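You operate a simulated robot arm through the tools that you are given. There is no shell and no other tool.

Carry out the task below with a simulated robot arm. There is one attempt and no reset: what you move stays moved.

TASK
Put one of the green die springs from the blue table top on top of the green spring there. Then open the left-hand bench drawer, put the black collar from the inside of the left bench drawer on the rigging table top and shut the drawer again. Then push the right-hand bench drawer shut. Then put the blue-cap bottle on the top of the steel plates. Then turn the press depth dial to 15. Then open the catch drawer, take the bush carton and leave it in the inside of the catch drawer and shut the drawer again. The order counts. Set down upright: blue-cap bottle, bush carton.

Only the result counts: the job must be done as asked and must still hold three seconds after the hand-in. Knocking over, shifting, dropping, spilling or breaking anything else fails it. Lids that push on must go on centred and level and be pressed home; caps that screw on are set level and turned clockwise until they are tight.

THE ROBOT
A 7-joint arm with a fingered hand on a trunk, on a base that moves. Base frame: it is fixed to the floor where the robot stands at the start and does not move with it; the origin is under the middle of the robot, x ahead of it, y to its left, z up. Units: mm, rad, N and s.
With the tool pointing down near the work surface it reaches from about 260 to 720 mm from the robot's upright axis, wherever it stands. Its first joint turns from -2.897 to 2.897 rad. Places, roughly: black collar (5x5x2 cm) [-800, -5100, 700]; blue-cap bottle [-1250, -4750, 250]; bush carton [-500, -5250, 250]; catch drawer [800, -4700, 600]; green die spring (3x3x6 cm) [2300, -800, 800]; green spring [2500, -750, 750]; inside of the catch drawer [800, -4700, 600]; left-hand bench drawer [-600, -5200, 700]; press depth dial [-1300, -4900, 1100]; rigging table top [-3800, -4300, 700]; right-hand bench drawer [-1300, -4800, 700]; top of the steel plates [2100, -2100, 400]. Payload 4 kg.
The tool frame sits at the grasp point between the pads (the TCP): z along the fingers, y along the line on which they close. The tips reach 26 mm beyond it. The gripper opens to 132 mm; its body begins 73 mm behind the TCP. The gripper is a hand of 4 fingers: y runs from the thumb to the fingers, the wrist lies at [0, 0, -239] in the tool frame, and closing takes about 1.5 s.
Orientation is that of the tool frame in the base frame, as a unit quaternion [w, x, y, z]. With the fingers straight down and closing along the base's y, the tool's x points along the base's -x, its y along +y and its z along -z.

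THE INTERFACE
- The arm moves only by the tool jog_arm. Its argument "commands" is a list of rows, each a list of 6 numbers: the turn, a rotation vector about the tool's x, y, z in rad, then the shift along the tool's x, y, z in mm. In form: [[ax, ay, az, dx, dy, dz], ...]. A call has 1 to 20 rows; each row shifts and turns the commanded pose from where the row before left it, along the tool's axes as they then stand. "claw" is the finger opening in mm, from 0 to 132, set as the call begins (left out, the last holds). A row lasts 0.2 s, in which the tool goes at most 50 mm and 0.15 rad; a call with a longer step from one row to the next is refused whole, and so is a gripper value outside its range. Where a pose cannot be reached the arm comes as near as it can. A force on the tool above 40 N (or 10 N above the force at the start of the call, whichever is more), or a blocked arm, ends the call early, and 0.2 s more pass. The fingers move at their own pace (about 72 mm/s each) and stop on an object; they squeeze with about 24 N. The grip force told is the motor's: it shows also when the fingers shut on nothing. Time passes only in rows, and 0.2 s behind the last, so rows that do not move let the fingers close. It gives the time, the measured TCP pose, the force on the tool (base axes), the opening and the grip force at its end, in the units of the frame above (readings bear some noise), with the torque about the TCP (base axes, N m) and any sound that the robot's microphone picked up.
- Cameras (640 x 400 px; columns grow to the right, rows downward): "scene" is now at [25.8, 127.4, 1440.9]; the picture's right is [-0.26, -0.97, 0.00], its down [-0.58, 0.16, -0.80] and it looks along [0.77, -0.21, -0.60] (base axes); focal length 293 px, centre (320, 200). "wrist" rides on the gripper at [68, 2, -97] in the tool frame; the picture's right is [-0.03, 1.00, 0.00], its down [-0.82, -0.02, -0.58] and it looks along [-0.58, -0.01, 0.82] (tool axes); focal length 270 px, centre (320, 200). There is no depth. A picture from a camera that has moved, and an enlarged one, comes with that camera's place and axes in the base frame and with its lens.
- snapshot(camera): a new picture of that camera. No time passes.
- slide_trunk(by): slides the trunk up (or, below 0, down) by that many mm; the arm and the scene camera ride with it, the base frame stays. It gives what a move gives, with no picture.
- steer(legs): drives the robot by 1 to 6 legs, each [ahead, turn to the left] in mm and rad, along the robot's own axes; the way and the turn of a leg run together, so that a leg with both is an arc; at most 1500 mm and 3.142 rad a leg. The arm and the cameras ride along, it lands a little off, and it stops where it bumps. It gives what a move gives.
- set_fingers(finger1, finger2, finger3, thumb_bend): sets how far each is bent, from 0 (flat) to 1 (curled in); at 0.3 the hand is open as for a grip, at 0.7 the pads meet at the TCP. One left out holds its place. A second passes; each finger stops where it meets its share of the squeeze, and holds until it gets a number again. A gripper value or a shape takes the hand back. It gives what a move gives, with no picture; readings hold the bend of each and the force on the fingers (four entries, about 0 where the hand has none), thumb and palm.
- preshape(shape): the hand has 4 fingers and takes this shape, open, in about a second: jaw (thumb against the fingers, like two jaws); tri (thumb and two fingers); tip (a fingertip pinch); poke (one finger out to press); point (the index stretched); flat (the hand flat); cup (the hand cupped); fist (a fist). The gripper value then closes the fingers along that shape, each until it touches; the sizes above hold for jaw. It gives what a move gives, with no picture.
- head_to(pan, tilt): turns the head with the scene camera to pan (to the left, within 2.705 rad either way) and tilt (down, from -0.506 to 1.204), counted from straight ahead of the robot. It gives what a move gives.
- zoom(camera, box): a new picture of the part [left, top, right, bottom] of that camera's present view, enlarged. No time passes.
- close_job(): hands the job in; it is judged then, once.

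Places have to be worked out from the pictures, the camera data and where the tool is seen. Open the gripper and draw the arm clear of the work before you hand the job in, unless the task says otherwise.

The tools are called after "Call:" as name(argument=value, ...) on one line, values as JSON. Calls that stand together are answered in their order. jog_arm: Moves the arm, as the interface text tells. Its arguments: {"type":"object","properties":{"commands":{"type":"array","items":{"type":"array","items":{"type":"number"}}},"claw":{"type":"number"}},"required":["commands"]} The other tools are called the same way: slide_trunk (by) moves the trunk up or down; preshape (shape) gives the hand a shape; set_fingers (finger1, finger2, finger3, thumb_bend) moves the fingers one by one; steer (legs) drives the base; head_to (pan, tilt) turns the head that bears the scene camera; snapshot (camera) takes a picture; zoom (camera, box) takes an enlarged picture of a part of a camera's view; close_job () hands the job in.

At the start:

```text
time_s: 0.0
tool_pos: [481.6, -82.6, 1083.5]
orientation: [0.0, 0.0, 1.0, 0.0]
ft_force: [0.2, 0.6, -0.2]
torque: [-0.05, 0.0, 0.0]
grip_width: 131.9
finger_force: 0.1
shape: jaw
bend: [0.3, 0.3, 0.3, 0.3]
finger forces: [0.0, 0.0, 0.0, 0.0, 0.0, 0.1]
trunk travel left (down, up): [-400.0, 190.0]
robot x, y, heading: [2.7, 1.3, 0.001]
head pan, tilt (commanded): [-0.264, 0.646]
```

scene: 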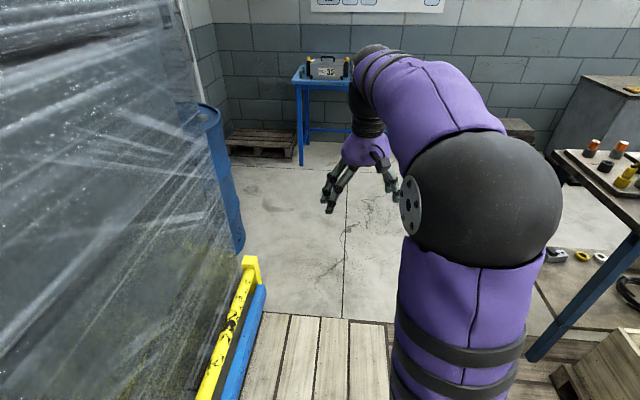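
wrist: 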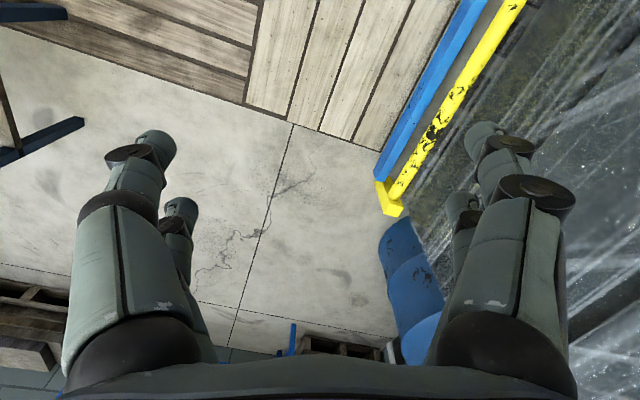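

I start by looking around with the head to understand the surroundings before I drive. First I look toward the right-front, where the green springs should be.

Call:
head_to(pan=-0.4, tilt=0.3)

Call:
snapshot(camera="scene")

Call:
head_to(pan=-1.2, tilt=0.4)

Call:
snapshot(camera="scene")

Call:
head_to(pan=-2.1, tilt=0.4)

Call:
snapshot(camera="scene")

```text
time_s: 0.8
tool_pos: [482.0, -82.2, 1083.7]
orientation: [0.0, 0.0, 1.0, 0.0]
ft_force: [-0.3, -0.9, -0.5]
torque: [0.01, 0.0, -0.01]
grip_width: 131.7
finger_force: 0.1
shape: jaw
bend: [0.3, 0.3, 0.3, 0.3]
finger forces: [0.0, 0.1, 0.0, 0.0, 0.0, 0.0]
trunk travel left (down, up): [-400.0, 190.0]
robot x, y, heading: [2.0, 0.9, -0.002]
head pan, tilt (commanded): [-0.4, 0.3]
```

```text
taken
camera scene: at [27.8, 113.7, 1472.3], right [-0.39, -0.92, 0.0], down [-0.27, 0.12, -0.95], along [0.88, -0.37, -0.3], focal length 293 px, centre (320, 200)
```

scene: 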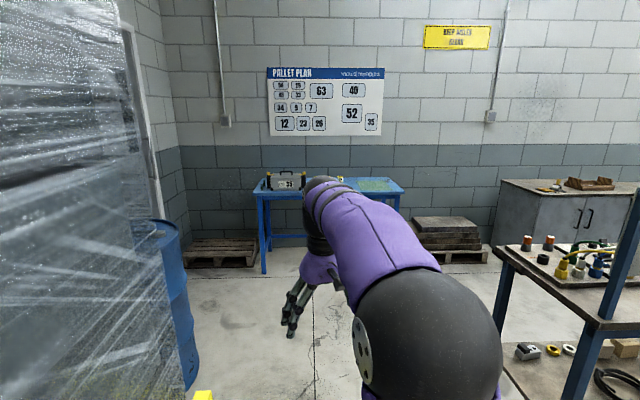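

```text
time_s: 2.0
tool_pos: [482.9, -82.0, 1085.4]
orientation: [0.001, 0.0, 1.0, 0.0]
ft_force: [0.0, -0.3, -0.2]
torque: [0.0, 0.02, 0.01]
grip_width: 132.0
finger_force: 0.0
shape: jaw
bend: [0.3, 0.3, 0.3, 0.3]
finger forces: [0.1, 0.1, 0.1, 0.0, 0.0, 0.0]
trunk travel left (down, up): [-400.0, 190.0]
robot x, y, heading: [3.4, 1.2, 0.002]
head pan, tilt (commanded): [-1.201, 0.4]
```

```text
taken
camera scene: at [-24.6, 63.7, 1463.1], right [-0.93, -0.36, 0.0], down [-0.14, 0.36, -0.92], along [0.33, -0.86, -0.39], focal length 293 px, centre (320, 200)
```

scene: 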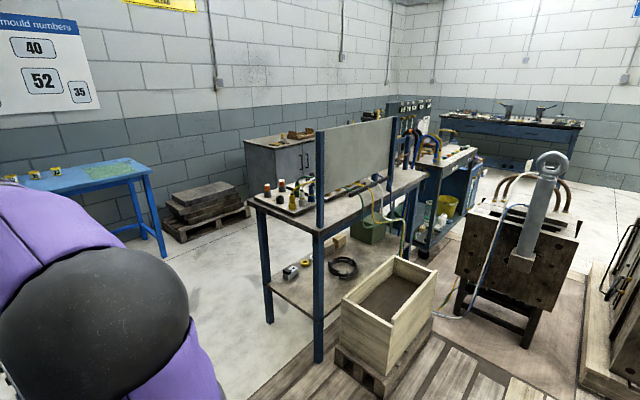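

```text
time_s: 3.2
tool_pos: [482.5, -82.2, 1085.2]
orientation: [0.0, 0.0, 1.0, 0.0]
ft_force: [-0.1, -0.4, 0.4]
torque: [-0.01, 0.01, 0.0]
grip_width: 132.1
finger_force: 0.0
shape: jaw
bend: [0.3, 0.3, 0.3, 0.3]
finger forces: [0.0, 0.0, 0.0, 0.0, 0.1, 0.1]
trunk travel left (down, up): [-400.0, 190.0]
robot x, y, heading: [2.2, 3.7, 0.001]
head pan, tilt (commanded): [-2.1, 0.4]
```

```text
taken
camera scene: at [-104.8, 70.0, 1463.1], right [-0.86, 0.5, 0.0], down [0.2, 0.34, -0.92], along [-0.46, -0.8, -0.39], focal length 293 px, centre (320, 200)
```

scene: 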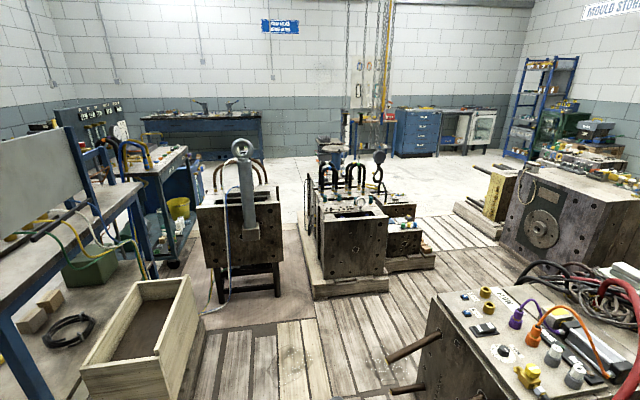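

The blue table is ahead and to the right, about 2.4 m away, and the way looks free. I turn toward it and drive partway.

Call:
steer(legs=[[0, -0.33], [1300, 0]])

Call:
head_to(pan=0.0, tilt=0.6)

Call:
snapshot(camera="scene")

Call:
snapshot(camera="wrist")

```text
time_s: 10.9
tool_pos: [1658.3, -688.7, 1084.6]
orientation: [0.0, 0.178, 0.984, 0.0]
ft_force: [0.6, 0.1, 1.2]
torque: [-0.01, -0.01, 0.0]
grip_width: 131.5
finger_force: 0.0
shape: jaw
bend: [0.3, 0.3, 0.3, 0.3]
finger forces: [0.1, 0.1, 0.1, 0.0, 0.0, 0.0]
trunk travel left (down, up): [-400.0, 190.0]
robot x, y, heading: [1235.4, -441.1, -0.358]
head pan, tilt (commanded): [-2.1, 0.4]
```

```text
time_s: 12.9
tool_pos: [1658.5, -689.1, 1083.4]
orientation: [0.0, 0.179, 0.984, 0.0]
ft_force: [1.0, 0.0, 0.5]
torque: [-0.02, 0.01, 0.02]
grip_width: 131.6
finger_force: 0.1
shape: jaw
bend: [0.3, 0.3, 0.3, 0.3]
finger forces: [0.1, 0.0, 0.0, 0.0, 0.1, 0.0]
trunk travel left (down, up): [-400.0, 190.0]
robot x, y, heading: [1233.1, -445.4, -0.361]
head pan, tilt (commanded): [0.0, 0.6]
```

```text
taken
camera scene: at [1317.6, -312.5, 1444.8], right [-0.35, -0.94, 0.0], down [-0.53, 0.2, -0.83], along [0.77, -0.29, -0.57], focal length 293 px, centre (320, 200)
```

scene: 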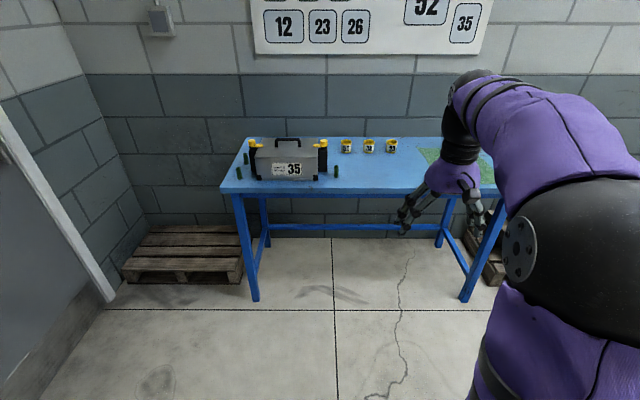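

```text
taken
camera wrist: at [1594.8, -661.4, 1182.6], right [0.37, 0.93, 0.0], down [0.76, -0.3, 0.58], along [0.54, -0.22, -0.82], focal length 270 px, centre (320, 200)
```

wrist: 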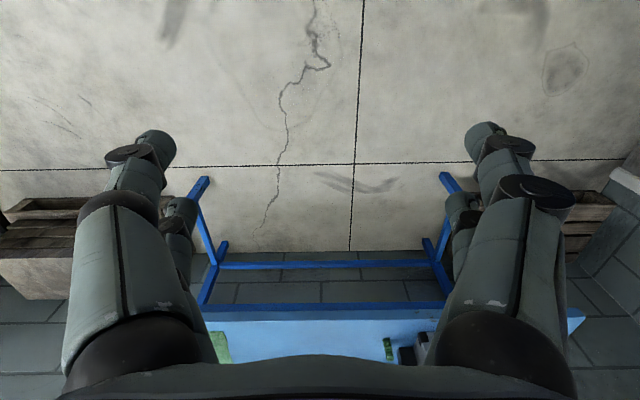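

Nice, the table is in view with a toolbox-like mould block "35" and several small green cylinders around it. I zoom in on the table top.

Call:
zoom(camera="scene", box=[210, 110, 410, 235])

Call:
zoom(camera="scene", box=[220, 130, 350, 211])

```text
3.20 times, centred on (310, 172) of scene
camera zoom: at [1317.6, -312.5, 1444.8], right [-0.35, -0.94, 0.0], down [-0.53, 0.2, -0.83], along [0.77, -0.29, -0.57], focal length 937 px, centre (352, 288)
```

zoom: 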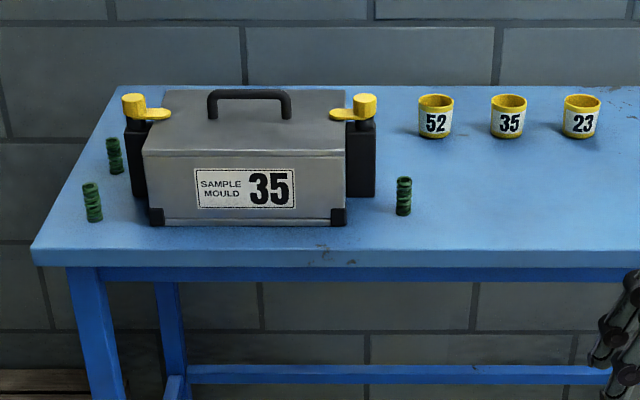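

```text
4.92 times, centred on (285, 170) of scene
camera zoom: at [1317.6, -312.5, 1444.8], right [-0.35, -0.94, 0.0], down [-0.53, 0.2, -0.83], along [0.77, -0.29, -0.57], focal length 1442 px, centre (492, 345)
```

zoom: 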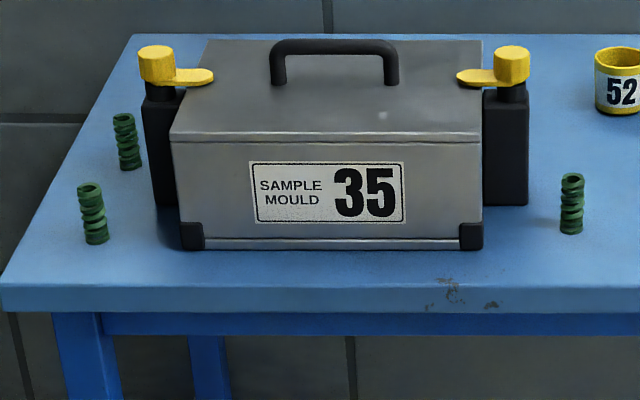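

Three green springs stand on the table, two left of the box and one right of it. I drive up to the table so that all of them come within reach and take a closer look.

Call:
steer(legs=[[0, 0.42], [690, 0], [0, -0.44]])

Call:
head_to(pan=0.0, tilt=0.8)

Call:
snapshot(camera="scene")

Call:
snapshot(camera="wrist")

```text
time_s: 19.4
tool_pos: [2342.3, -647.2, 1085.5]
orientation: [0.0, 0.181, 0.983, 0.0]
ft_force: [-0.2, -0.6, 0.2]
torque: [0.04, -0.01, -0.02]
grip_width: 131.8
finger_force: 0.0
shape: jaw
bend: [0.3, 0.3, 0.3, 0.3]
finger forces: [0.0, 0.1, 0.0, 0.0, 0.0, 0.0]
trunk travel left (down, up): [-400.0, 190.0]
robot x, y, heading: [1919.5, -394.2, -0.365]
head pan, tilt (commanded): [0.0, 0.6]
```

```text
time_s: 20.1
tool_pos: [2341.0, -645.8, 1084.7]
orientation: [0.0, 0.181, 0.983, 0.0]
ft_force: [0.1, 0.1, 0.3]
torque: [-0.01, -0.01, 0.0]
grip_width: 131.8
finger_force: 0.0
shape: jaw
bend: [0.3, 0.3, 0.3, 0.3]
finger forces: [0.0, 0.0, 0.0, 0.0, 0.0, 0.0]
trunk travel left (down, up): [-400.0, 190.0]
robot x, y, heading: [1919.0, -395.5, -0.371]
head pan, tilt (commanded): [0.0, 0.799]
```

```text
taken
camera scene: at [1996.2, -264.8, 1428.0], right [-0.36, -0.93, 0.0], down [-0.67, 0.26, -0.7], along [0.65, -0.25, -0.72], focal length 293 px, centre (320, 200)
```

scene: 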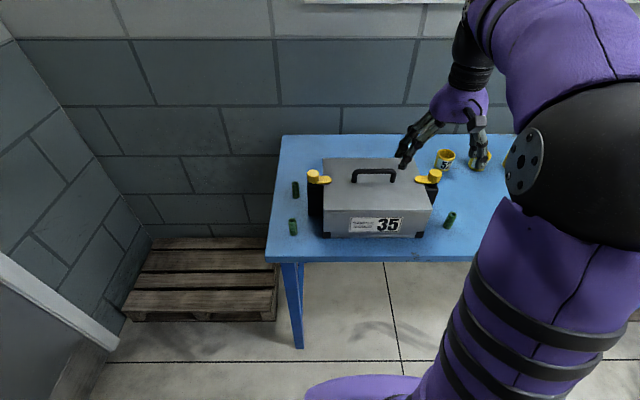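

```text
taken
camera wrist: at [2277.6, -618.7, 1182.6], right [0.38, 0.92, 0.0], down [0.75, -0.31, 0.58], along [0.53, -0.22, -0.82], focal length 270 px, centre (320, 200)
```

wrist: 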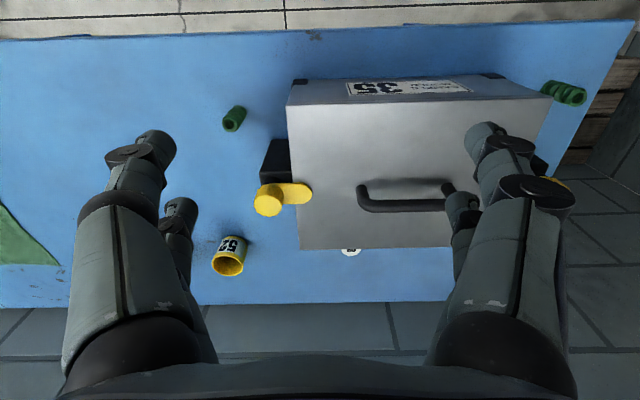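

I zoom to check the springs and the item behind the box.

Call:
zoom(camera="wrist", box=[180, 60, 420, 280])

Call:
zoom(camera="scene", box=[260, 130, 500, 280])

Call:
zoom(camera="scene", box=[275, 160, 345, 245])

Call:
zoom(camera="scene", box=[420, 195, 480, 240])

```text
1.82 times, centred on (300, 170) of wrist
camera zoom: at [2277.6, -618.7, 1182.6], right [0.38, 0.92, 0.0], down [0.75, -0.31, 0.58], along [0.53, -0.22, -0.82], focal length 491 px, centre (356, 254)
```

zoom: 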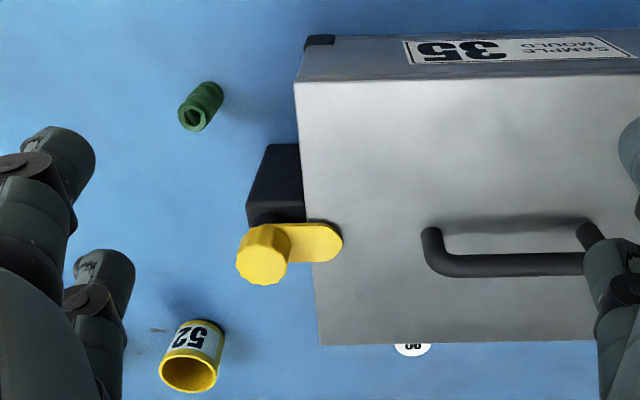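

```text
2.67 times, centred on (380, 205) of scene
camera zoom: at [1996.2, -264.8, 1428.0], right [-0.36, -0.93, 0.0], down [-0.67, 0.26, -0.7], along [0.65, -0.25, -0.72], focal length 781 px, centre (160, 187)
```

zoom: 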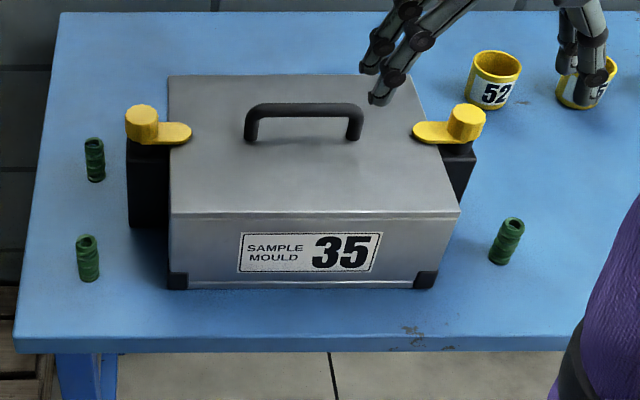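

```text
4.71 times, centred on (310, 202) of scene
camera zoom: at [1996.2, -264.8, 1428.0], right [-0.36, -0.93, 0.0], down [-0.67, 0.26, -0.7], along [0.65, -0.25, -0.72], focal length 1378 px, centre (367, 188)
```

zoom: 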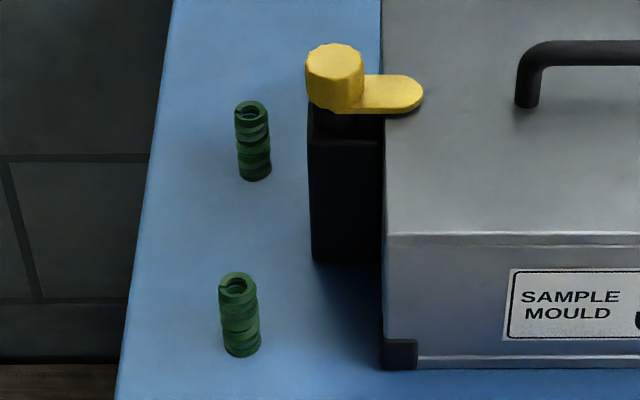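

```text
8.89 times, centred on (450, 218) of scene
camera zoom: at [1996.2, -264.8, 1428.0], right [-0.36, -0.93, 0.0], down [-0.67, 0.26, -0.7], along [0.65, -0.25, -0.72], focal length 2603 px, centre (-836, 44)
```

zoom: 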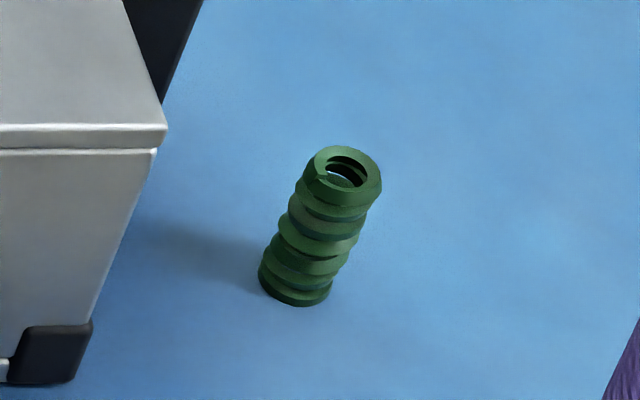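

The right spring is near (2340, -770), with two more at the left of the box. I want to see whether another spring hides behind the box, so I move the hand forward and up to look over it with the wrist camera.

Call:
jog_arm(commands=[[0, 0, 0, 0, 0, -50], [0, 0, 0, 0, 0, -50], [0, 0, 0, -50, 0, 0], [0, 0, 0, -50, 0, 0], [0, 0, 0, -50, 0, 0], [0, 0, 0, -50, 0, 0]])

Call:
snapshot(camera="wrist")

Call:
head_to(pan=-0.3, tilt=0.7)

Call:
snapshot(camera="scene")

```text
time_s: 21.5
tool_pos: [2432.3, -664.2, 1170.1]
orientation: [0.0, 0.182, 0.983, 0.0]
ft_force: [1.5, -0.3, -0.3]
torque: [0.01, -0.01, -0.03]
grip_width: 132.1
finger_force: 0.1
shape: jaw
bend: [0.3, 0.3, 0.3, 0.3]
finger forces: [0.0, 0.1, 0.0, 0.0, 0.1, 0.1]
out of reach, approached as far as the arm can: row 4, 5, 6
trunk travel left (down, up): [-400.0, 190.0]
robot x, y, heading: [1917.8, -396.8, -0.368]
head pan, tilt (commanded): [0.0, 0.799]
```

```text
taken
camera wrist: at [2368.6, -637.5, 1268.9], right [0.38, 0.92, 0.0], down [0.76, -0.31, 0.58], along [0.53, -0.22, -0.82], focal length 270 px, centre (320, 200)
```

wrist: 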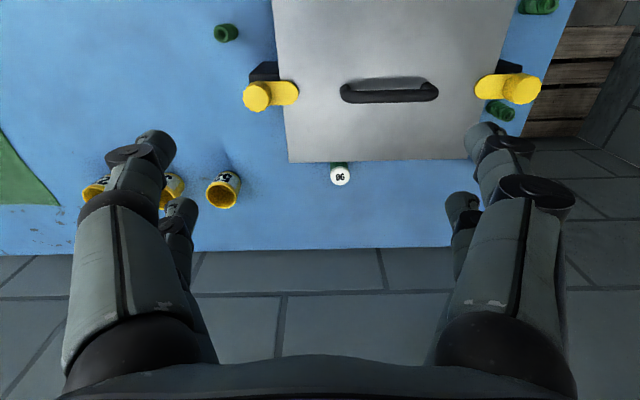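

```text
time_s: 22.3
tool_pos: [2431.6, -665.4, 1171.6]
orientation: [0.0, 0.181, 0.983, 0.0]
ft_force: [-0.6, -0.2, 0.2]
torque: [0.01, -0.03, -0.03]
grip_width: 131.5
finger_force: 0.1
shape: jaw
bend: [0.3, 0.3, 0.3, 0.3]
finger forces: [0.0, 0.0, 0.0, 0.0, 0.0, 0.1]
trunk travel left (down, up): [-400.0, 190.0]
robot x, y, heading: [1922.5, -397.0, -0.367]
head pan, tilt (commanded): [-0.3, 0.7]
```

```text
taken
camera scene: at [1987.7, -288.4, 1436.2], right [-0.62, -0.79, 0.0], down [-0.51, 0.4, -0.76], along [0.6, -0.47, -0.64], focal length 293 px, centre (320, 200)
```

scene: 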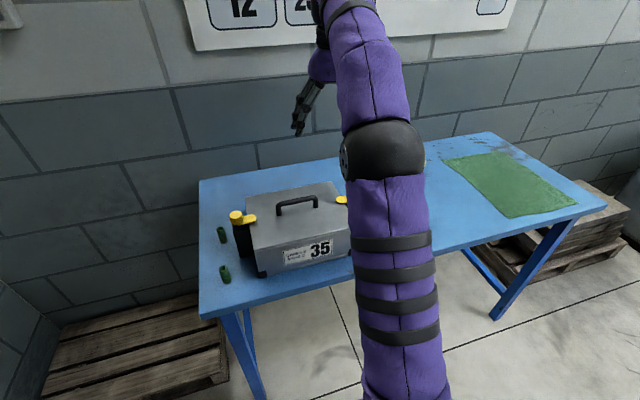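

Behind the box there is a green item with a white top showing "96". I zoom in on it.

Call:
zoom(camera="wrist", box=[300, 150, 380, 200])

Call:
zoom(camera="wrist", box=[180, 0, 560, 220])

```text
8.00 times, centred on (340, 175) of wrist
camera zoom: at [2368.7, -637.7, 1268.9], right [0.38, 0.92, 0.0], down [0.75, -0.31, 0.58], along [0.53, -0.22, -0.82], focal length 2162 px, centre (160, 400)
```

zoom: 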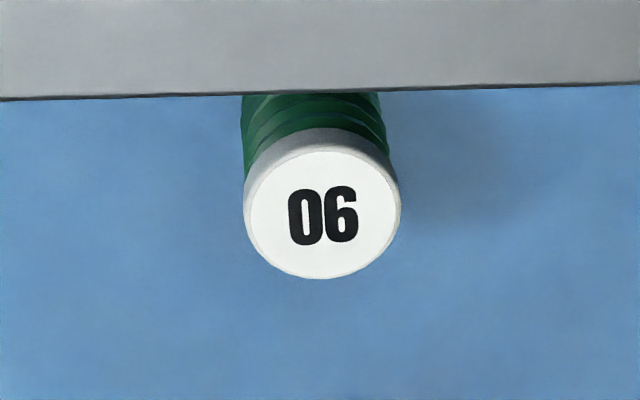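

```text
1.68 times, centred on (370, 110) of wrist
camera zoom: at [2368.7, -637.7, 1268.9], right [0.38, 0.92, 0.0], down [0.75, -0.31, 0.58], along [0.53, -0.22, -0.82], focal length 455 px, centre (236, 352)
```

zoom: 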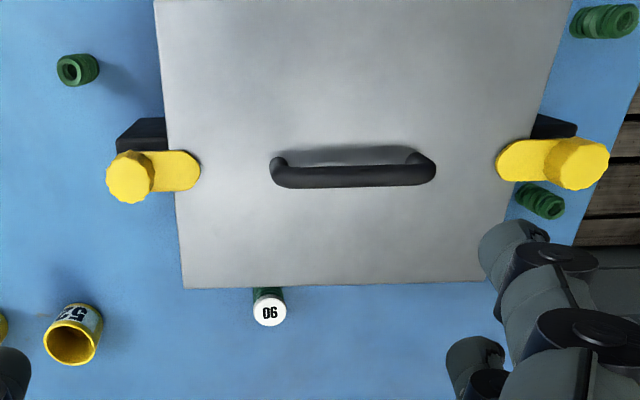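

The target "green spring" is the one behind the box with the white disc on top, near (2600, -700). It's at the reach limit from here, so I move the base slightly right and closer to the table.

Call:
steer(legs=[[0, -0.675], [195, 0], [0, 0.66]])

Call:
snapshot(camera="wrist")

Call:
snapshot(camera="scene")

```text
time_s: 27.8
tool_pos: [2531.5, -830.5, 1170.6]
orientation: [0.0, 0.183, 0.983, 0.0]
ft_force: [0.8, 0.1, -0.3]
torque: [-0.03, 0.02, -0.02]
grip_width: 132.1
finger_force: 0.0
shape: jaw
bend: [0.3, 0.3, 0.3, 0.3]
finger forces: [0.0, 0.0, 0.0, 0.0, 0.0, 0.0]
trunk travel left (down, up): [-400.0, 190.0]
robot x, y, heading: [2018.2, -559.4, -0.368]
head pan, tilt (commanded): [-0.3, 0.7]
```

```text
taken
camera wrist: at [2468.6, -803.0, 1268.8], right [0.38, 0.92, 0.0], down [0.75, -0.31, 0.58], along [0.53, -0.22, -0.82], focal length 270 px, centre (320, 200)
```

wrist: 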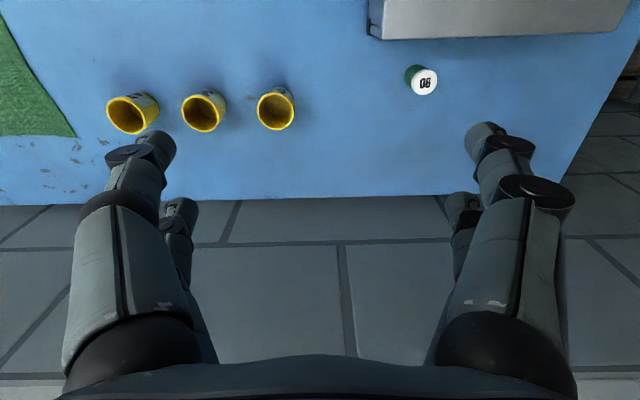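

```text
taken
camera scene: at [2088.0, -453.2, 1436.2], right [-0.62, -0.79, 0.0], down [-0.51, 0.4, -0.76], along [0.6, -0.47, -0.64], focal length 293 px, centre (320, 200)
```

scene: 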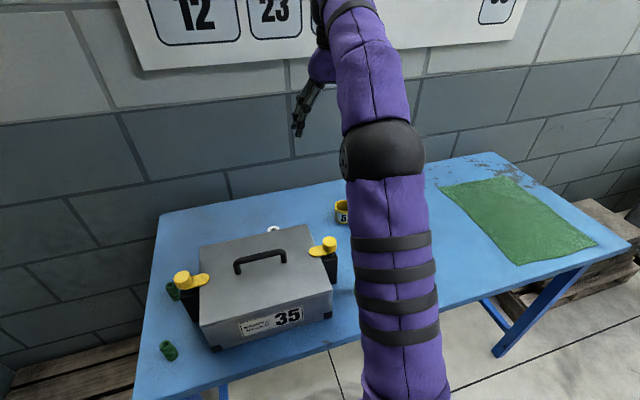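

The two wrist views triangulate the target disc top at about (2608, -695, 853), and the right-hand die spring at about (2344, -766). I zoom on the hand to see how its fingers are laid out before planning the clearance to the box.

Call:
head_to(pan=0.0, tilt=0.4)

Call:
snapshot(camera="scene")

Call:
zoom(camera="scene", box=[360, 80, 520, 180])

```text
time_s: 28.6
tool_pos: [2532.8, -831.0, 1170.2]
orientation: [0.0, 0.182, 0.983, 0.0]
ft_force: [-0.4, 0.2, 0.2]
torque: [0.01, -0.04, 0.04]
grip_width: 131.9
finger_force: 0.0
shape: jaw
bend: [0.3, 0.3, 0.3, 0.3]
finger forces: [0.0, 0.0, 0.0, 0.1, 0.0, 0.0]
trunk travel left (down, up): [-400.0, 190.0]
robot x, y, heading: [2023.4, -559.2, -0.372]
head pan, tilt (commanded): [0.0, 0.4]
```

```text
taken
camera scene: at [2107.7, -433.9, 1463.0], right [-0.36, -0.93, 0.0], down [-0.36, 0.14, -0.92], along [0.86, -0.33, -0.39], focal length 293 px, centre (320, 200)
```

scene: 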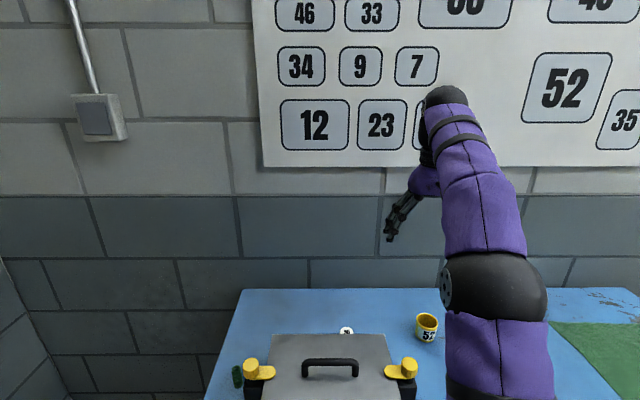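

```text
4.00 times, centred on (440, 130) of scene
camera zoom: at [2107.7, -433.9, 1463.0], right [-0.36, -0.93, 0.0], down [-0.36, 0.14, -0.92], along [0.86, -0.33, -0.39], focal length 1171 px, centre (-160, 480)
```

zoom: 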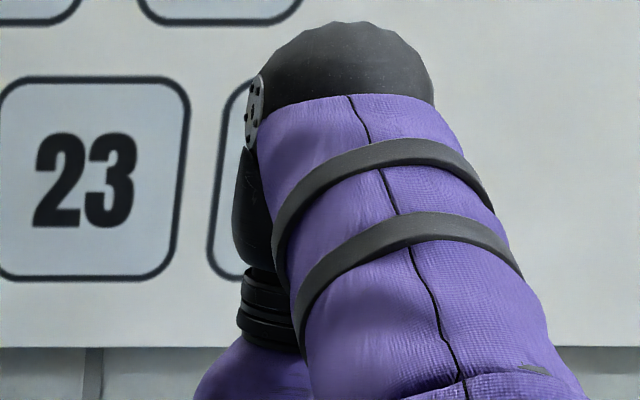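

The hand is 2×2 digits, about ±33 mm wide across the closing line. The box side is only about 66 mm from the die spring, so I bring the hand above the spring and turn it 90° so that the fingers close front to back.

Call:
jog_arm(commands=[[0, 0, 0, 50, -2, 0], [0, 0, 0, 50, -2, 0], [0, 0, 0, 50, -2, 0], [0, 0, 0, 50, -1, 0], [0, 0, 0, 0, 0, 50], [0, 0, 0, 0, 0, 50], [0, 0, 0, 0, 0, 50], [0, 0, -0.15, 0, 0, 0], [0, 0, -0.15, 0, 0, 0], [0, 0, -0.15, 0, 0, 0], [0, 0, -0.15, 0, 0, 0], [0, 0, -0.15, 0, 0, 0], [0, 0, -0.15, 0, 0, 0], [0, 0, -0.15, 0, 0, 0], [0, 0, -0.15, 0, 0, 0], [0, 0, -0.15, 0, 0, 0], [0, 0, -0.15, 0, 0, 0], [0, 0, -0.07, 0, 0, 0]], claw=90)

Call:
snapshot(camera="wrist")

Call:
head_to(pan=-0.2, tilt=0.9)

Call:
snapshot(camera="scene")

```text
time_s: 32.4
tool_pos: [2341.7, -765.1, 1019.6]
orientation: [0.001, -0.565, 0.825, 0.001]
ft_force: [-0.8, 0.0, 0.8]
torque: [0.0, -0.04, 0.03]
grip_width: 90.2
finger_force: 0.0
shape: jaw
bend: [0.68, 0.68, 0.68, 0.6]
finger forces: [0.0, 0.1, 0.0, 0.0, 0.0, 0.1]
trunk travel left (down, up): [-400.0, 190.0]
robot x, y, heading: [2022.4, -562.4, -0.369]
head pan, tilt (commanded): [0.0, 0.4]
```

```text
taken
camera wrist: at [2315.2, -828.1, 1118.2], right [-0.92, 0.38, 0.0], down [0.31, 0.75, 0.58], along [0.22, 0.53, -0.82], focal length 270 px, centre (320, 200)
```

wrist: 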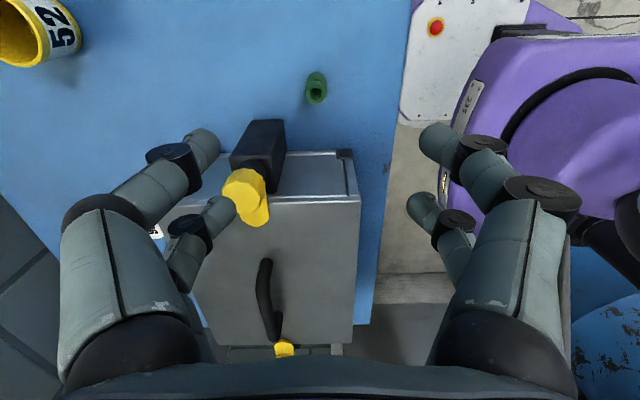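

```text
time_s: 33.3
tool_pos: [2342.2, -766.6, 1020.8]
orientation: [0.0, -0.565, 0.825, 0.0]
ft_force: [0.1, -0.4, -0.7]
torque: [0.03, -0.02, -0.02]
grip_width: 90.5
finger_force: 0.0
shape: jaw
bend: [0.68, 0.68, 0.68, 0.6]
finger forces: [0.0, 0.0, 0.0, 0.0, 0.0, 0.0]
trunk travel left (down, up): [-400.0, 190.0]
robot x, y, heading: [2017.7, -559.5, -0.368]
head pan, tilt (commanded): [-0.201, 0.901]
```

```text
taken
camera scene: at [2084.8, -441.2, 1420.1], right [-0.54, -0.84, 0.0], down [-0.66, 0.42, -0.62], along [0.52, -0.33, -0.78], focal length 293 px, centre (320, 200)
```

scene: 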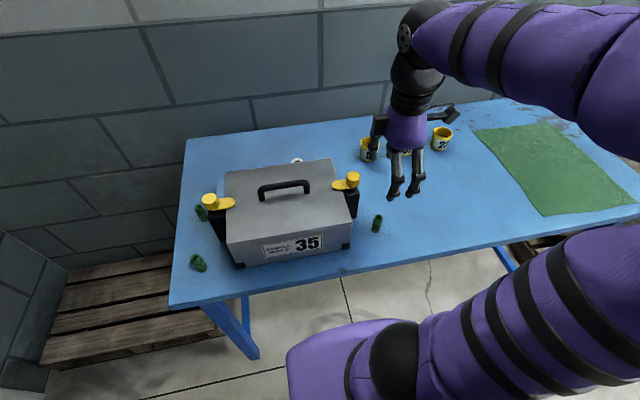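

The hand is above the spring; I zoom to measure the alignment precisely.

Call:
zoom(camera="wrist", box=[280, 50, 360, 120])

```text
5.71 times, centred on (320, 85) of wrist
camera zoom: at [2315.7, -827.3, 1118.4], right [-0.92, 0.39, 0.0], down [0.32, 0.75, 0.58], along [0.22, 0.53, -0.82], focal length 1544 px, centre (320, 857)
```

zoom: 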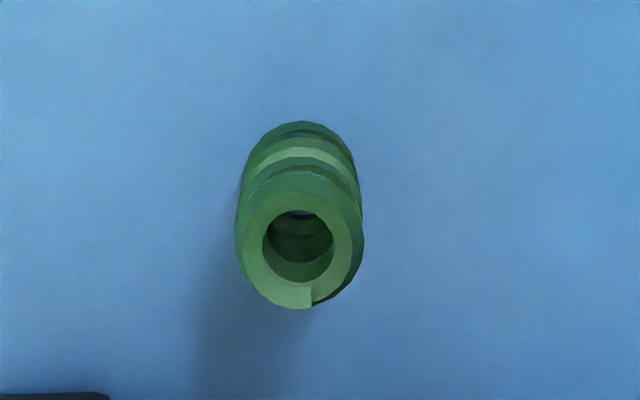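

The spring top ring is within 3 mm of the TCP axis. I make the small correction and descend so the fingertips stop about 15 mm above the table.

Call:
jog_arm(commands=[[0, 0, 0, 2, -2, 40], [0, 0, 0, 0, 0, 50], [0, 0, 0, 0, 0, 50], [0, 0, 0, 0, 0, 30], [0, 0, 0, 0, 0, 17]], claw=80)

Call:
snapshot(camera="wrist")

Call:
zoom(camera="scene", box=[300, 130, 460, 250])

```text
time_s: 34.5
tool_pos: [2343.2, -767.1, 832.1]
orientation: [0.001, -0.566, 0.824, 0.0]
ft_force: [0.3, 0.5, 0.5]
torque: [-0.03, 0.01, 0.01]
grip_width: 80.5
finger_force: 0.0
shape: jaw
bend: [0.71, 0.71, 0.71, 0.7]
finger forces: [0.0, 0.1, 0.0, 0.0, 0.0, 0.0]
trunk travel left (down, up): [-400.0, 190.0]
robot x, y, heading: [2022.1, -559.6, -0.364]
head pan, tilt (commanded): [-0.201, 0.901]
```

```text
taken
camera wrist: at [2317.5, -828.9, 931.2], right [-0.92, 0.38, 0.0], down [0.31, 0.75, 0.58], along [0.22, 0.53, -0.82], focal length 270 px, centre (320, 200)
```

wrist: 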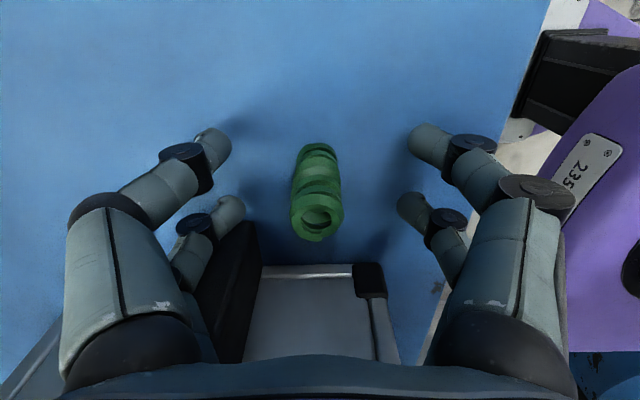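

```text
3.33 times, centred on (380, 190) of scene
camera zoom: at [2084.8, -441.2, 1420.1], right [-0.54, -0.84, 0.0], down [-0.66, 0.42, -0.62], along [0.52, -0.33, -0.78], focal length 976 px, centre (120, 233)
```

zoom: 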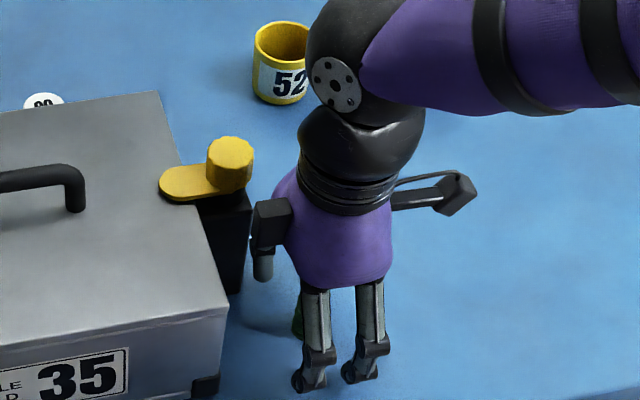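

The spring is centred between the fingers. I close the grip.

Call:
jog_arm(commands=[[0, 0, 0, 0, 0, 0], [0, 0, 0, 0, 0, 0], [0, 0, 0, 0, 0, 0], [0, 0, 0, 0, 0, 0], [0, 0, 0, 0, 0, 0], [0, 0, 0, 0, 0, 0], [0, 0, 0, 0, 0, 0], [0, 0, 0, 0, 0, 0]], claw=0)

Call:
snapshot(camera="wrist")

```text
time_s: 36.3
tool_pos: [2342.1, -768.1, 834.2]
orientation: [0.0, -0.566, 0.824, 0.0]
ft_force: [-0.3, -0.3, -0.2]
torque: [0.0, 0.0, -0.01]
grip_width: 0.0
finger_force: 24.0
shape: jaw
bend: [0.62, 0.63, 0.63, 0.7]
finger forces: [0.0, 0.0, 0.1, 0.0, 0.1, 0.1]
trunk travel left (down, up): [-400.0, 190.0]
robot x, y, heading: [2017.6, -566.5, -0.364]
head pan, tilt (commanded): [-0.201, 0.901]
```

```text
taken
camera wrist: at [2317.4, -829.2, 931.7], right [-0.92, 0.38, 0.0], down [0.31, 0.75, 0.58], along [0.22, 0.53, -0.82], focal length 270 px, centre (320, 200)
```

wrist: 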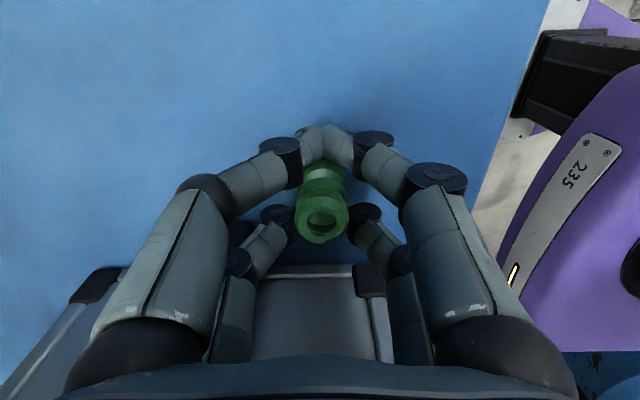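

Grip width reads 0 with no finger force: the spring sits in the gap between the two finger pairs. I look closer before regripping.

Call:
zoom(camera="wrist", box=[200, 110, 440, 260])

Call:
zoom(camera="scene", box=[330, 150, 450, 225])

```text
2.67 times, centred on (320, 185) of wrist
camera zoom: at [2317.4, -829.2, 931.7], right [-0.92, 0.38, 0.0], down [0.31, 0.75, 0.58], along [0.22, 0.53, -0.82], focal length 721 px, centre (320, 240)
```

zoom: 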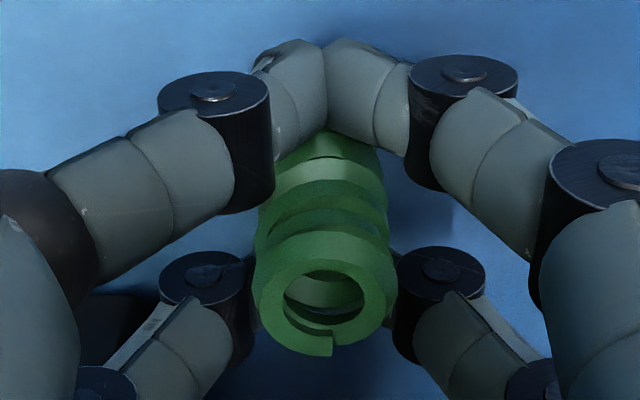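

```text
5.33 times, centred on (390, 188) of scene
camera zoom: at [2084.8, -441.2, 1420.1], right [-0.54, -0.84, 0.0], down [-0.66, 0.42, -0.62], along [0.52, -0.33, -0.78], focal length 1562 px, centre (-53, 267)
```

zoom: 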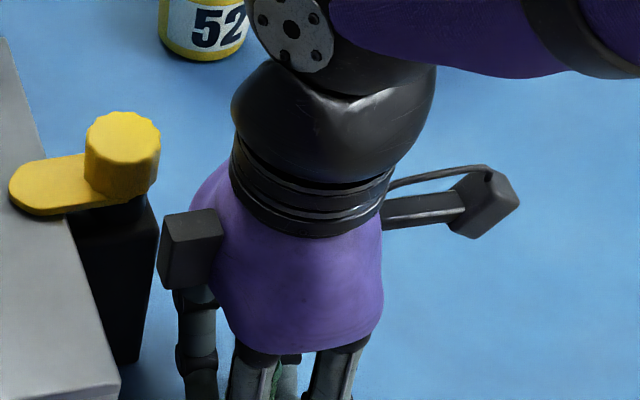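

The spring is thinner than the gap between the pairs. I open to 60 mm, shift the tool 20 mm in +x (away from the box) so that the pair at tool x = -20 straddles the spring, and then close.

Call:
jog_arm(commands=[[0, 0, 0, 0, 0, 0], [0, 0, 0, 0, 0, 0], [0, 0, 0, 0, 0, 0], [0, 0, 0, 0, 0, 0], [0, 0, 0, 0, 0, 0], [0, 0, 0, 10, 0, 0], [0, 0, 0, 10, 0, 0], [0, 0, 0, 0, 0, 0]], claw=64)

Call:
snapshot(camera="wrist")

```text
time_s: 38.1
tool_pos: [2337.4, -787.9, 833.0]
orientation: [0.0, -0.566, 0.825, 0.0]
ft_force: [0.0, 0.4, -0.8]
torque: [-0.01, 0.01, 0.0]
grip_width: 63.4
finger_force: 0.0
shape: jaw
bend: [0.73, 0.73, 0.73, 0.7]
finger forces: [0.1, 0.1, 0.0, 0.0, 0.0, 0.1]
trunk travel left (down, up): [-400.0, 190.0]
robot x, y, heading: [2015.8, -562.0, -0.363]
head pan, tilt (commanded): [-0.201, 0.901]
```

```text
taken
camera wrist: at [2310.3, -848.5, 931.2], right [-0.92, 0.38, 0.0], down [0.31, 0.75, 0.58], along [0.22, 0.53, -0.82], focal length 270 px, centre (320, 200)
```

wrist: 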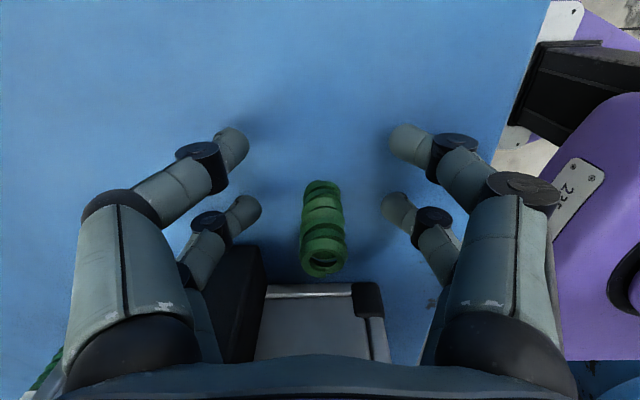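

The far finger pair now straddles the spring. I close again.

Call:
jog_arm(commands=[[0, 0, 0, 0, 0, 0], [0, 0, 0, 0, 0, 0], [0, 0, 0, 0, 0, 0], [0, 0, 0, 0, 0, 0], [0, 0, 0, 0, 0, 0], [0, 0, 0, 0, 0, 0], [0, 0, 0, 0, 0, 0]], claw=0)

Call:
zoom(camera="wrist", box=[160, 90, 480, 290])

```text
time_s: 39.7
tool_pos: [2337.4, -785.9, 833.8]
orientation: [0.0, -0.566, 0.824, 0.0]
ft_force: [0.1, -0.1, -0.4]
torque: [0.02, 0.04, -0.02]
grip_width: 0.1
finger_force: 23.8
shape: jaw
bend: [0.61, 0.72, 0.72, 0.7]
finger forces: [0.0, 20.7, 20.7, 0.1, 0.0, 0.0]
trunk travel left (down, up): [-400.0, 190.0]
robot x, y, heading: [2023.4, -557.7, -0.367]
head pan, tilt (commanded): [-0.201, 0.901]
```

```text
2.00 times, centred on (320, 190) of wrist
camera zoom: at [2310.4, -848.4, 931.1], right [-0.92, 0.38, 0.0], down [0.31, 0.75, 0.58], along [0.22, 0.53, -0.82], focal length 541 px, centre (320, 220)
```

zoom: 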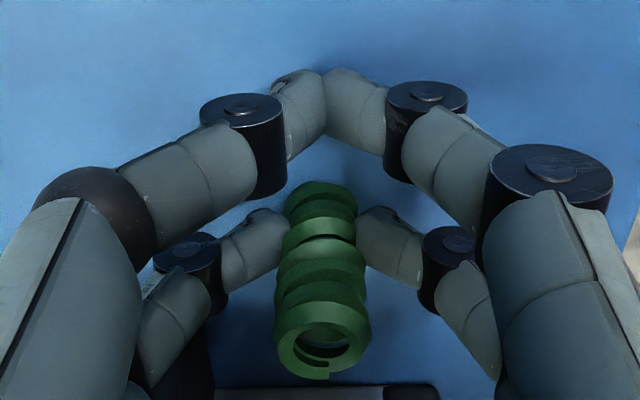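

Fingers 2 and 3 now hold the spring with about 20 N. I lift it straight up and check.

Call:
jog_arm(commands=[[0, 0, 0, 0, 0, -20], [0, 0, 0, 0, 0, -40], [0, 0, 0, 0, 0, -50], [0, 0, 0, 0, 0, -50], [0, 0, 0, 0, 0, -50]])

Call:
zoom(camera="wrist", box=[160, 90, 480, 290])

Call:
snapshot(camera="scene")

```text
time_s: 40.9
tool_pos: [2334.5, -786.1, 1046.2]
orientation: [0.0, -0.566, 0.825, 0.0]
ft_force: [0.4, 0.0, -1.1]
torque: [0.0, 0.03, 0.01]
grip_width: 0.1
finger_force: 24.5
shape: jaw
bend: [0.61, 0.72, 0.72, 0.7]
finger forces: [0.0, 20.8, 20.8, 0.1, 0.1, 0.0]
trunk travel left (down, up): [-400.0, 190.0]
robot x, y, heading: [2020.4, -563.2, -0.37]
head pan, tilt (commanded): [-0.201, 0.901]
```

```text
2.00 times, centred on (320, 190) of wrist
camera zoom: at [2308.3, -848.2, 1143.7], right [-0.92, 0.38, 0.0], down [0.31, 0.75, 0.58], along [0.22, 0.53, -0.82], focal length 541 px, centre (320, 220)
```

zoom: 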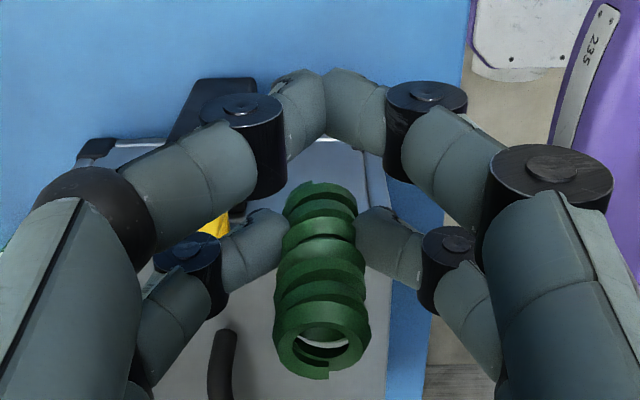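

```text
taken
camera scene: at [2084.8, -441.3, 1420.0], right [-0.54, -0.84, 0.0], down [-0.66, 0.42, -0.62], along [0.52, -0.33, -0.78], focal length 293 px, centre (320, 200)
```

scene: 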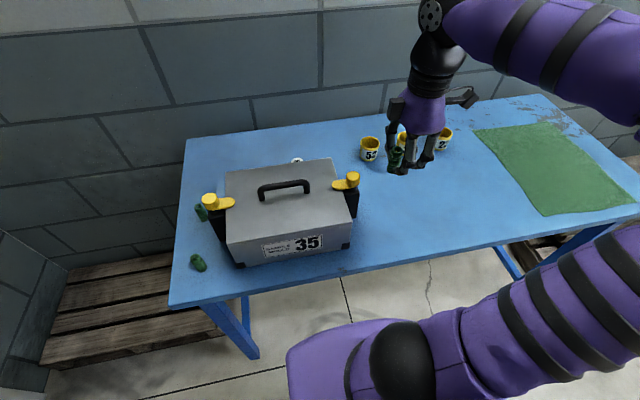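

The spring is held upright, near tool x ≈ -22, y ≈ 0. I now try to rotate the hand another 90° so that the holding pair faces the box and the rest of the hand stays clear of it.

Call:
jog_arm(commands=[[0, 0, -0.15, 0, 0, 0], [0, 0, -0.15, 0, 0, 0], [0, 0, -0.15, 0, 0, 0], [0, 0, -0.15, 0, 0, 0], [0, 0, -0.15, 0, 0, 0], [0, 0, -0.15, 0, 0, 0], [0, 0, -0.15, 0, 0, 0], [0, 0, -0.15, 0, 0, 0], [0, 0, -0.15, 0, 0, 0], [0, 0, -0.15, 0, 0, 0], [0, 0, -0.07, 0, 0, 0]])

```text
time_s: 43.3
tool_pos: [2309.1, -638.5, 986.9]
orientation: [0.001, 0.983, -0.184, 0.0]
ft_force: [-0.9, -0.5, -1.0]
torque: [0.02, 0.0, 0.02]
grip_width: 0.0
finger_force: 23.9
shape: jaw
bend: [0.61, 0.72, 0.72, 0.7]
finger forces: [0.0, 20.7, 20.7, 0.1, 0.0, 0.0]
out of reach, approached as far as the arm can: row 6, 7, 8, 9, 10, 11
trunk travel left (down, up): [-400.0, 190.0]
robot x, y, heading: [2019.4, -563.2, -0.369]
head pan, tilt (commanded): [-0.201, 0.901]
```

The full rotation was out of reach and the arm deviated toward the box, so I take a picture before undoing it.

Call:
snapshot(camera="scene")

Call:
snapshot(camera="wrist")

```text
taken
camera scene: at [2084.9, -441.2, 1420.1], right [-0.54, -0.84, 0.0], down [-0.66, 0.42, -0.62], along [0.52, -0.33, -0.78], focal length 293 px, centre (320, 200)
```

scene: 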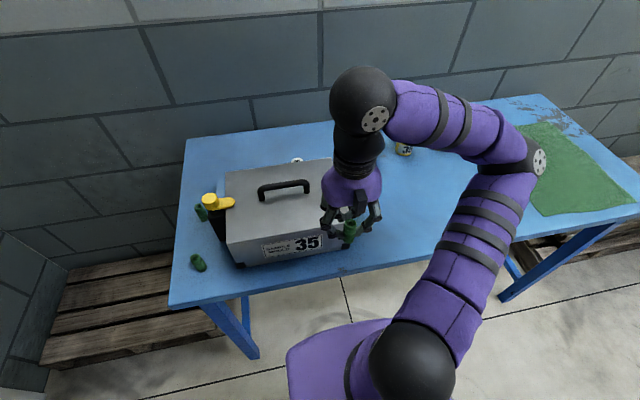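

```text
taken
camera wrist: at [2370.7, -663.4, 1085.1], right [-0.39, -0.92, 0.0], down [-0.75, 0.31, 0.58], along [-0.53, 0.22, -0.82], focal length 270 px, centre (320, 200)
```

wrist: 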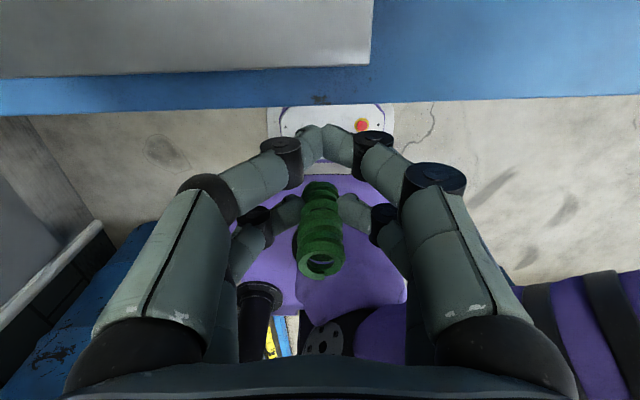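

The arm flipped its elbow but touched nothing. I rotate back to about -0.75 rad, which was still reachable.

Call:
jog_arm(commands=[[0, 0, 0.15, 0, 0, 0], [0, 0, 0.15, 0, 0, 0], [0, 0, 0.15, 0, 0, 0], [0, 0, 0.15, 0, 0, 0], [0, 0, 0.15, 0, 0, 0], [0, 0, 0.15, 0, 0, 0], [0, 0, 0, 0, 0, 0], [0, 0, 0, 0, 0, 0]])

Call:
snapshot(camera="scene")

Call:
snapshot(camera="wrist")

```text
time_s: 45.1
tool_pos: [2306.8, -638.2, 986.9]
orientation: [0.0, 0.805, -0.594, 0.0]
ft_force: [-0.2, 0.3, -0.3]
torque: [0.01, -0.01, -0.01]
grip_width: 0.0
finger_force: 23.9
shape: jaw
bend: [0.61, 0.72, 0.72, 0.7]
finger forces: [0.0, 20.8, 20.8, 0.0, 0.0, 0.0]
trunk travel left (down, up): [-400.0, 190.0]
robot x, y, heading: [2018.3, -564.6, -0.366]
head pan, tilt (commanded): [-0.201, 0.901]
```

```text
taken
camera scene: at [2084.8, -441.2, 1420.1], right [-0.54, -0.84, 0.0], down [-0.66, 0.42, -0.62], along [0.52, -0.33, -0.78], focal length 293 px, centre (320, 200)
```

scene: 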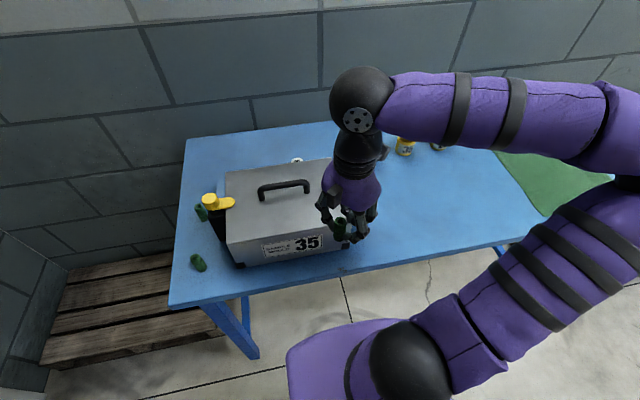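

```text
taken
camera wrist: at [2325.8, -702.8, 1084.9], right [-0.96, -0.27, 0.0], down [-0.22, 0.79, 0.58], along [-0.16, 0.56, -0.82], focal length 270 px, centre (320, 200)
```

wrist: 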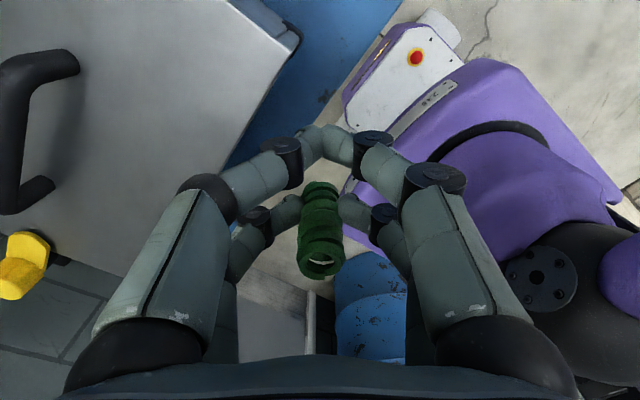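

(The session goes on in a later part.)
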